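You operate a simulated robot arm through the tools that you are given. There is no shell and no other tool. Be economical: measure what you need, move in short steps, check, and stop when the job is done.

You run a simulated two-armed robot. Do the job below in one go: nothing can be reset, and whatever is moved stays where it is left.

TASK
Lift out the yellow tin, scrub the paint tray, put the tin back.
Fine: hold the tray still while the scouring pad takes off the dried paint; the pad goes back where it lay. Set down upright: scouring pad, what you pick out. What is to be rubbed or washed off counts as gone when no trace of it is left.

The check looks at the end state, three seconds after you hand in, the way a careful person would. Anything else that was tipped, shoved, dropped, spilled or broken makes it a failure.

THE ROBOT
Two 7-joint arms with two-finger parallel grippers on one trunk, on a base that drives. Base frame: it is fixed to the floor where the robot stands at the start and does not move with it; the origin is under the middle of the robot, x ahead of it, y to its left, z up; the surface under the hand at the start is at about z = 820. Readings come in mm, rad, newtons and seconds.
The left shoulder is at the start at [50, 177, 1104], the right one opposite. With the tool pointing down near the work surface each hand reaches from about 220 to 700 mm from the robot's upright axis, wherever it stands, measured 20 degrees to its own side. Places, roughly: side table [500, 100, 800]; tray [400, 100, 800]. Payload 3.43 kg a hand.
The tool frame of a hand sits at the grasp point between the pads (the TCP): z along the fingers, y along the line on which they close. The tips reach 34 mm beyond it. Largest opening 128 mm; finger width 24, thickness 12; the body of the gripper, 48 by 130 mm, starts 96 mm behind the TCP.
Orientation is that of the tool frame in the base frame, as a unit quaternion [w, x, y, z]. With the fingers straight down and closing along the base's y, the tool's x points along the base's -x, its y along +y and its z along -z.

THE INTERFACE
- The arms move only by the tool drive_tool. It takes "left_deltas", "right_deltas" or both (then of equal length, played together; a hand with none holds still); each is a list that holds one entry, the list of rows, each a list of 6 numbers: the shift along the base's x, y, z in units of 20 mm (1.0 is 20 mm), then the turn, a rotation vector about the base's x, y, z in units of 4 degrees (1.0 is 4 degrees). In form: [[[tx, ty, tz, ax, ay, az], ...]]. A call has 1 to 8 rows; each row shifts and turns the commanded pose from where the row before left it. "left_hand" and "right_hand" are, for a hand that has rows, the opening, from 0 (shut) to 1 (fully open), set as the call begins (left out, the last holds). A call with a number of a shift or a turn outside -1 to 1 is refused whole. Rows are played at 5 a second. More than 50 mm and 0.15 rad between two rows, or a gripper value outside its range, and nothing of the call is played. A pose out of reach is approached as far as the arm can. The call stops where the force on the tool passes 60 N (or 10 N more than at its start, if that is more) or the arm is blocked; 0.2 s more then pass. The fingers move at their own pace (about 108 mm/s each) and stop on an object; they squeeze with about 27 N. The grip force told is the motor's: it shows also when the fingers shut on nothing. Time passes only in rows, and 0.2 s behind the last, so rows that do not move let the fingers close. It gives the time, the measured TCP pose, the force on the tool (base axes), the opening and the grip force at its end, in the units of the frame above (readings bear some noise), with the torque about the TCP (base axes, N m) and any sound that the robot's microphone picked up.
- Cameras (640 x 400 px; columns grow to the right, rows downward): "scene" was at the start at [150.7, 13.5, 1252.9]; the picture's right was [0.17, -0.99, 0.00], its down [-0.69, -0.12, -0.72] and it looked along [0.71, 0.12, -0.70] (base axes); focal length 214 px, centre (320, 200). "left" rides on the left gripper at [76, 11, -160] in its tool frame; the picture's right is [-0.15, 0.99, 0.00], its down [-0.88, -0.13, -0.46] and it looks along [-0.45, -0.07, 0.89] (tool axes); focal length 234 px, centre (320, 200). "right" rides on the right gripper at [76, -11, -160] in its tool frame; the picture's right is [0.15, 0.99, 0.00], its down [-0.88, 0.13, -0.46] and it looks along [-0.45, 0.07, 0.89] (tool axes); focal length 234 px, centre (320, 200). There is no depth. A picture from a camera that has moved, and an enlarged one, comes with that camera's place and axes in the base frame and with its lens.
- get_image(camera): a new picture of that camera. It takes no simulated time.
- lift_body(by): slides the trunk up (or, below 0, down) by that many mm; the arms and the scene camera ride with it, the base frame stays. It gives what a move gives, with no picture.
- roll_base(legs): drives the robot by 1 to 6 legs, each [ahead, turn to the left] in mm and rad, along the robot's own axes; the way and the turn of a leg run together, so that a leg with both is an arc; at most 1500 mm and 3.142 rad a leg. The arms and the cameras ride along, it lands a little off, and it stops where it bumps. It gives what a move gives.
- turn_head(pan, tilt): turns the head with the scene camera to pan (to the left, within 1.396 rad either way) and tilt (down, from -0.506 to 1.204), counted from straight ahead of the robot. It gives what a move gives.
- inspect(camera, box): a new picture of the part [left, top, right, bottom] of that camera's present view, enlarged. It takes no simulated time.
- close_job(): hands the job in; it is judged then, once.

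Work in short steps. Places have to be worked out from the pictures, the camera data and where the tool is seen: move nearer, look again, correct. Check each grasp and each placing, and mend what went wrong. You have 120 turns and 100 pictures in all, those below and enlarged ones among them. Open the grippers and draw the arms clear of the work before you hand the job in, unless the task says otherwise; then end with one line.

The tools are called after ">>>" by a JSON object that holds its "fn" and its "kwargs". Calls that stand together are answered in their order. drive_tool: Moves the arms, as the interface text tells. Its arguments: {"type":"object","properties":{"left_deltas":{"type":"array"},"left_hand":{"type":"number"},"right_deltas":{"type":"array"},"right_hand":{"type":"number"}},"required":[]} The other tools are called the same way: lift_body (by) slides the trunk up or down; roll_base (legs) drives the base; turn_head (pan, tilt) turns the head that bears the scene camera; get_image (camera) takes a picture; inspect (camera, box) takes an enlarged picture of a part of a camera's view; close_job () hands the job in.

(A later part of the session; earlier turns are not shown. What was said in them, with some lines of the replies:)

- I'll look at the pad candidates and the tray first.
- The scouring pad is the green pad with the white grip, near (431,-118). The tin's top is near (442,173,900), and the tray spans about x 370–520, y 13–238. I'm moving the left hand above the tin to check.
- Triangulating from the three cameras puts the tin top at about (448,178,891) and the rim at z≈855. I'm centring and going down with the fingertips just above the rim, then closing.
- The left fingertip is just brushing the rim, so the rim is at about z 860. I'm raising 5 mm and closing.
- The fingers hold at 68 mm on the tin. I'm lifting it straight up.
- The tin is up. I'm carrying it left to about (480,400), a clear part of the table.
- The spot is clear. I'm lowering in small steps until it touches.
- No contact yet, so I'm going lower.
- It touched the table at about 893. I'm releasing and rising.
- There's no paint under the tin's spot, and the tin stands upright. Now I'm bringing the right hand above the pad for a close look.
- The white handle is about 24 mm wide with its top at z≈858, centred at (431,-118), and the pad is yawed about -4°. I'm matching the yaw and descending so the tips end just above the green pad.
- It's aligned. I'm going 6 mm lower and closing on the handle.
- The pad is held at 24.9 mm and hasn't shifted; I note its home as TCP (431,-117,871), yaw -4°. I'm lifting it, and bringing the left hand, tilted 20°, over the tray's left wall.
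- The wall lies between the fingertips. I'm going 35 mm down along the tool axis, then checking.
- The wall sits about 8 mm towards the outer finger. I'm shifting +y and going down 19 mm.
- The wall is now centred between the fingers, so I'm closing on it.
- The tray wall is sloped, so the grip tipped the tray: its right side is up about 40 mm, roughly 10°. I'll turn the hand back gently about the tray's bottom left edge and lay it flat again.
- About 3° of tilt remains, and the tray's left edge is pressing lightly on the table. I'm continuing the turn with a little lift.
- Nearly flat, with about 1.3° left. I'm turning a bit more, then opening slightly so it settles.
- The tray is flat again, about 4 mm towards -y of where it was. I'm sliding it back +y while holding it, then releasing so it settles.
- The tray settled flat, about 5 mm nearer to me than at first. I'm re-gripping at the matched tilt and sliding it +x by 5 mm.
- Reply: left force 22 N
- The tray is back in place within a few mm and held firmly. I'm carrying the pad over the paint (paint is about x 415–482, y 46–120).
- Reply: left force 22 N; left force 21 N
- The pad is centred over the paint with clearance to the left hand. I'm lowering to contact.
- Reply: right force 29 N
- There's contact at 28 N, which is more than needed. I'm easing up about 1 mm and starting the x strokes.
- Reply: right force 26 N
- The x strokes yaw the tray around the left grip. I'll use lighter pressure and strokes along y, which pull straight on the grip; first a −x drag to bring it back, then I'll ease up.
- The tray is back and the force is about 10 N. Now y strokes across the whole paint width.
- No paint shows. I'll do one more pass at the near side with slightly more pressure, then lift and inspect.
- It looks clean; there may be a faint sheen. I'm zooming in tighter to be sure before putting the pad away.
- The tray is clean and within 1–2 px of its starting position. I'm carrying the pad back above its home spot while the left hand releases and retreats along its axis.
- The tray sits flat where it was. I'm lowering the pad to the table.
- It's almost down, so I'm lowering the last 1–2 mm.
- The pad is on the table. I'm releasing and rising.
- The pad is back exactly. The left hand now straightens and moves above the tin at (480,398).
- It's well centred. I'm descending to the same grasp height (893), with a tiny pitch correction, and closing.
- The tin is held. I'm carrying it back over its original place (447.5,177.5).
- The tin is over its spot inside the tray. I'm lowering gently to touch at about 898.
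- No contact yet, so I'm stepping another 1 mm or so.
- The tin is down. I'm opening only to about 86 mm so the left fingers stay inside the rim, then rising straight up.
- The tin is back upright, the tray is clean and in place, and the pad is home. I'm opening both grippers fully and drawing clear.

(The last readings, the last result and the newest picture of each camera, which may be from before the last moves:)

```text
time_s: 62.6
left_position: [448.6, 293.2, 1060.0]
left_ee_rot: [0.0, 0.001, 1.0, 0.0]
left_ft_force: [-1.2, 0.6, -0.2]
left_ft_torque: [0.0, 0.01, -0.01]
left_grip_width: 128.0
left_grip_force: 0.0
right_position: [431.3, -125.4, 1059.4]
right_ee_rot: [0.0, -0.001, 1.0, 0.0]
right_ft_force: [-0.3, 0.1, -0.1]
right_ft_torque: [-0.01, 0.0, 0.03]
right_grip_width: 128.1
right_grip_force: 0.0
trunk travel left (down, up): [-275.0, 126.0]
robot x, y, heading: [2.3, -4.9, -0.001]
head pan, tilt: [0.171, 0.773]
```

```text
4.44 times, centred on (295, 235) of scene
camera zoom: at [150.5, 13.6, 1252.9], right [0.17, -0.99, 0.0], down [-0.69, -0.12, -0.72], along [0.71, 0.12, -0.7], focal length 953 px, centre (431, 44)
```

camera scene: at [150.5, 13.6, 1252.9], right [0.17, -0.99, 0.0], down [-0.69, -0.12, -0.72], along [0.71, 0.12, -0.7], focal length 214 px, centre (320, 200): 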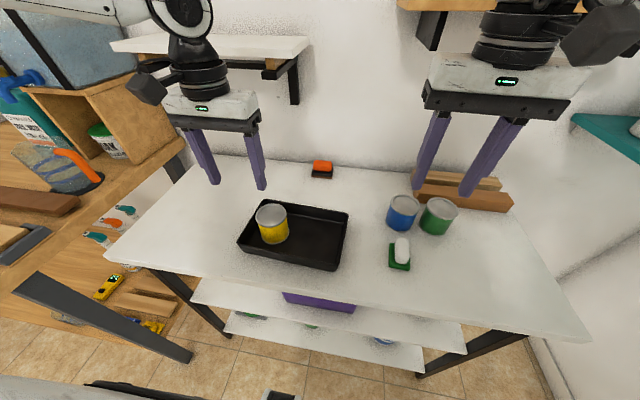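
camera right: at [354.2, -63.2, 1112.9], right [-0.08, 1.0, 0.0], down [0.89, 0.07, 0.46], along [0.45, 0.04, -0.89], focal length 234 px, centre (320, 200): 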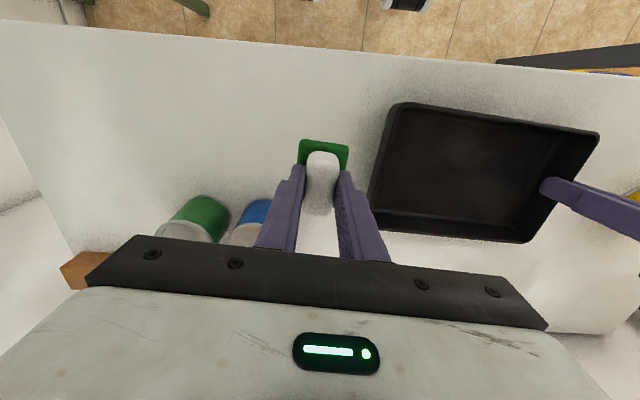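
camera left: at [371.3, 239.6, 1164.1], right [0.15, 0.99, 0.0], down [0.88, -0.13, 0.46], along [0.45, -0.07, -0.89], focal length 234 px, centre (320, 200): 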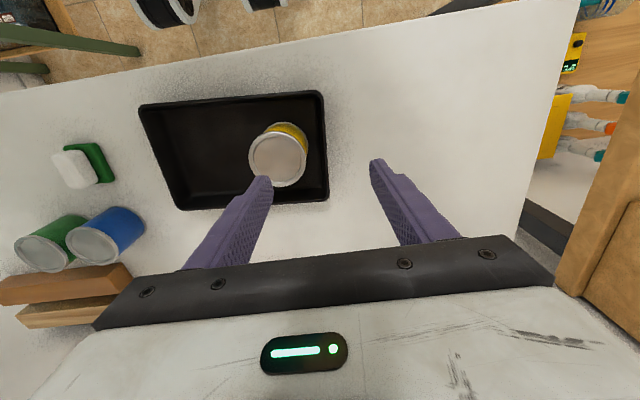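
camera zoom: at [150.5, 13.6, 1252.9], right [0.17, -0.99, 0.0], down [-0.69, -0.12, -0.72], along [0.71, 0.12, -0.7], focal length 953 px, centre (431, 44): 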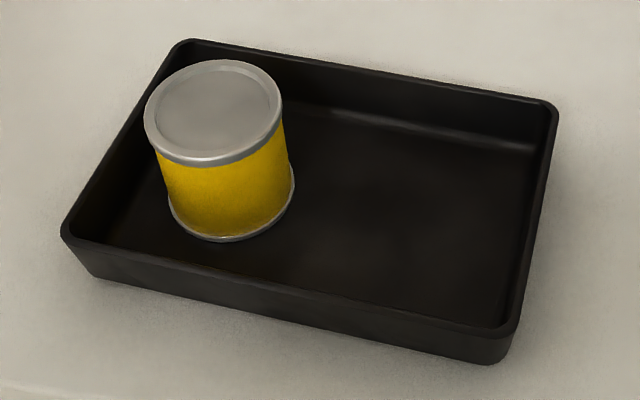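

Everything is in place, so I'm handing in.

>>> {"fn": "close_job", "kwargs": {}}

```text
The job is handed in.
```

The paint tray shows no trace of dried paint, the yellow tin is back upright in its place, and the scouring pad is where it lay; the tray tipped about 10° and slid a few millimetres while I held it, but I set it flat again, within about 2 mm of where it started.
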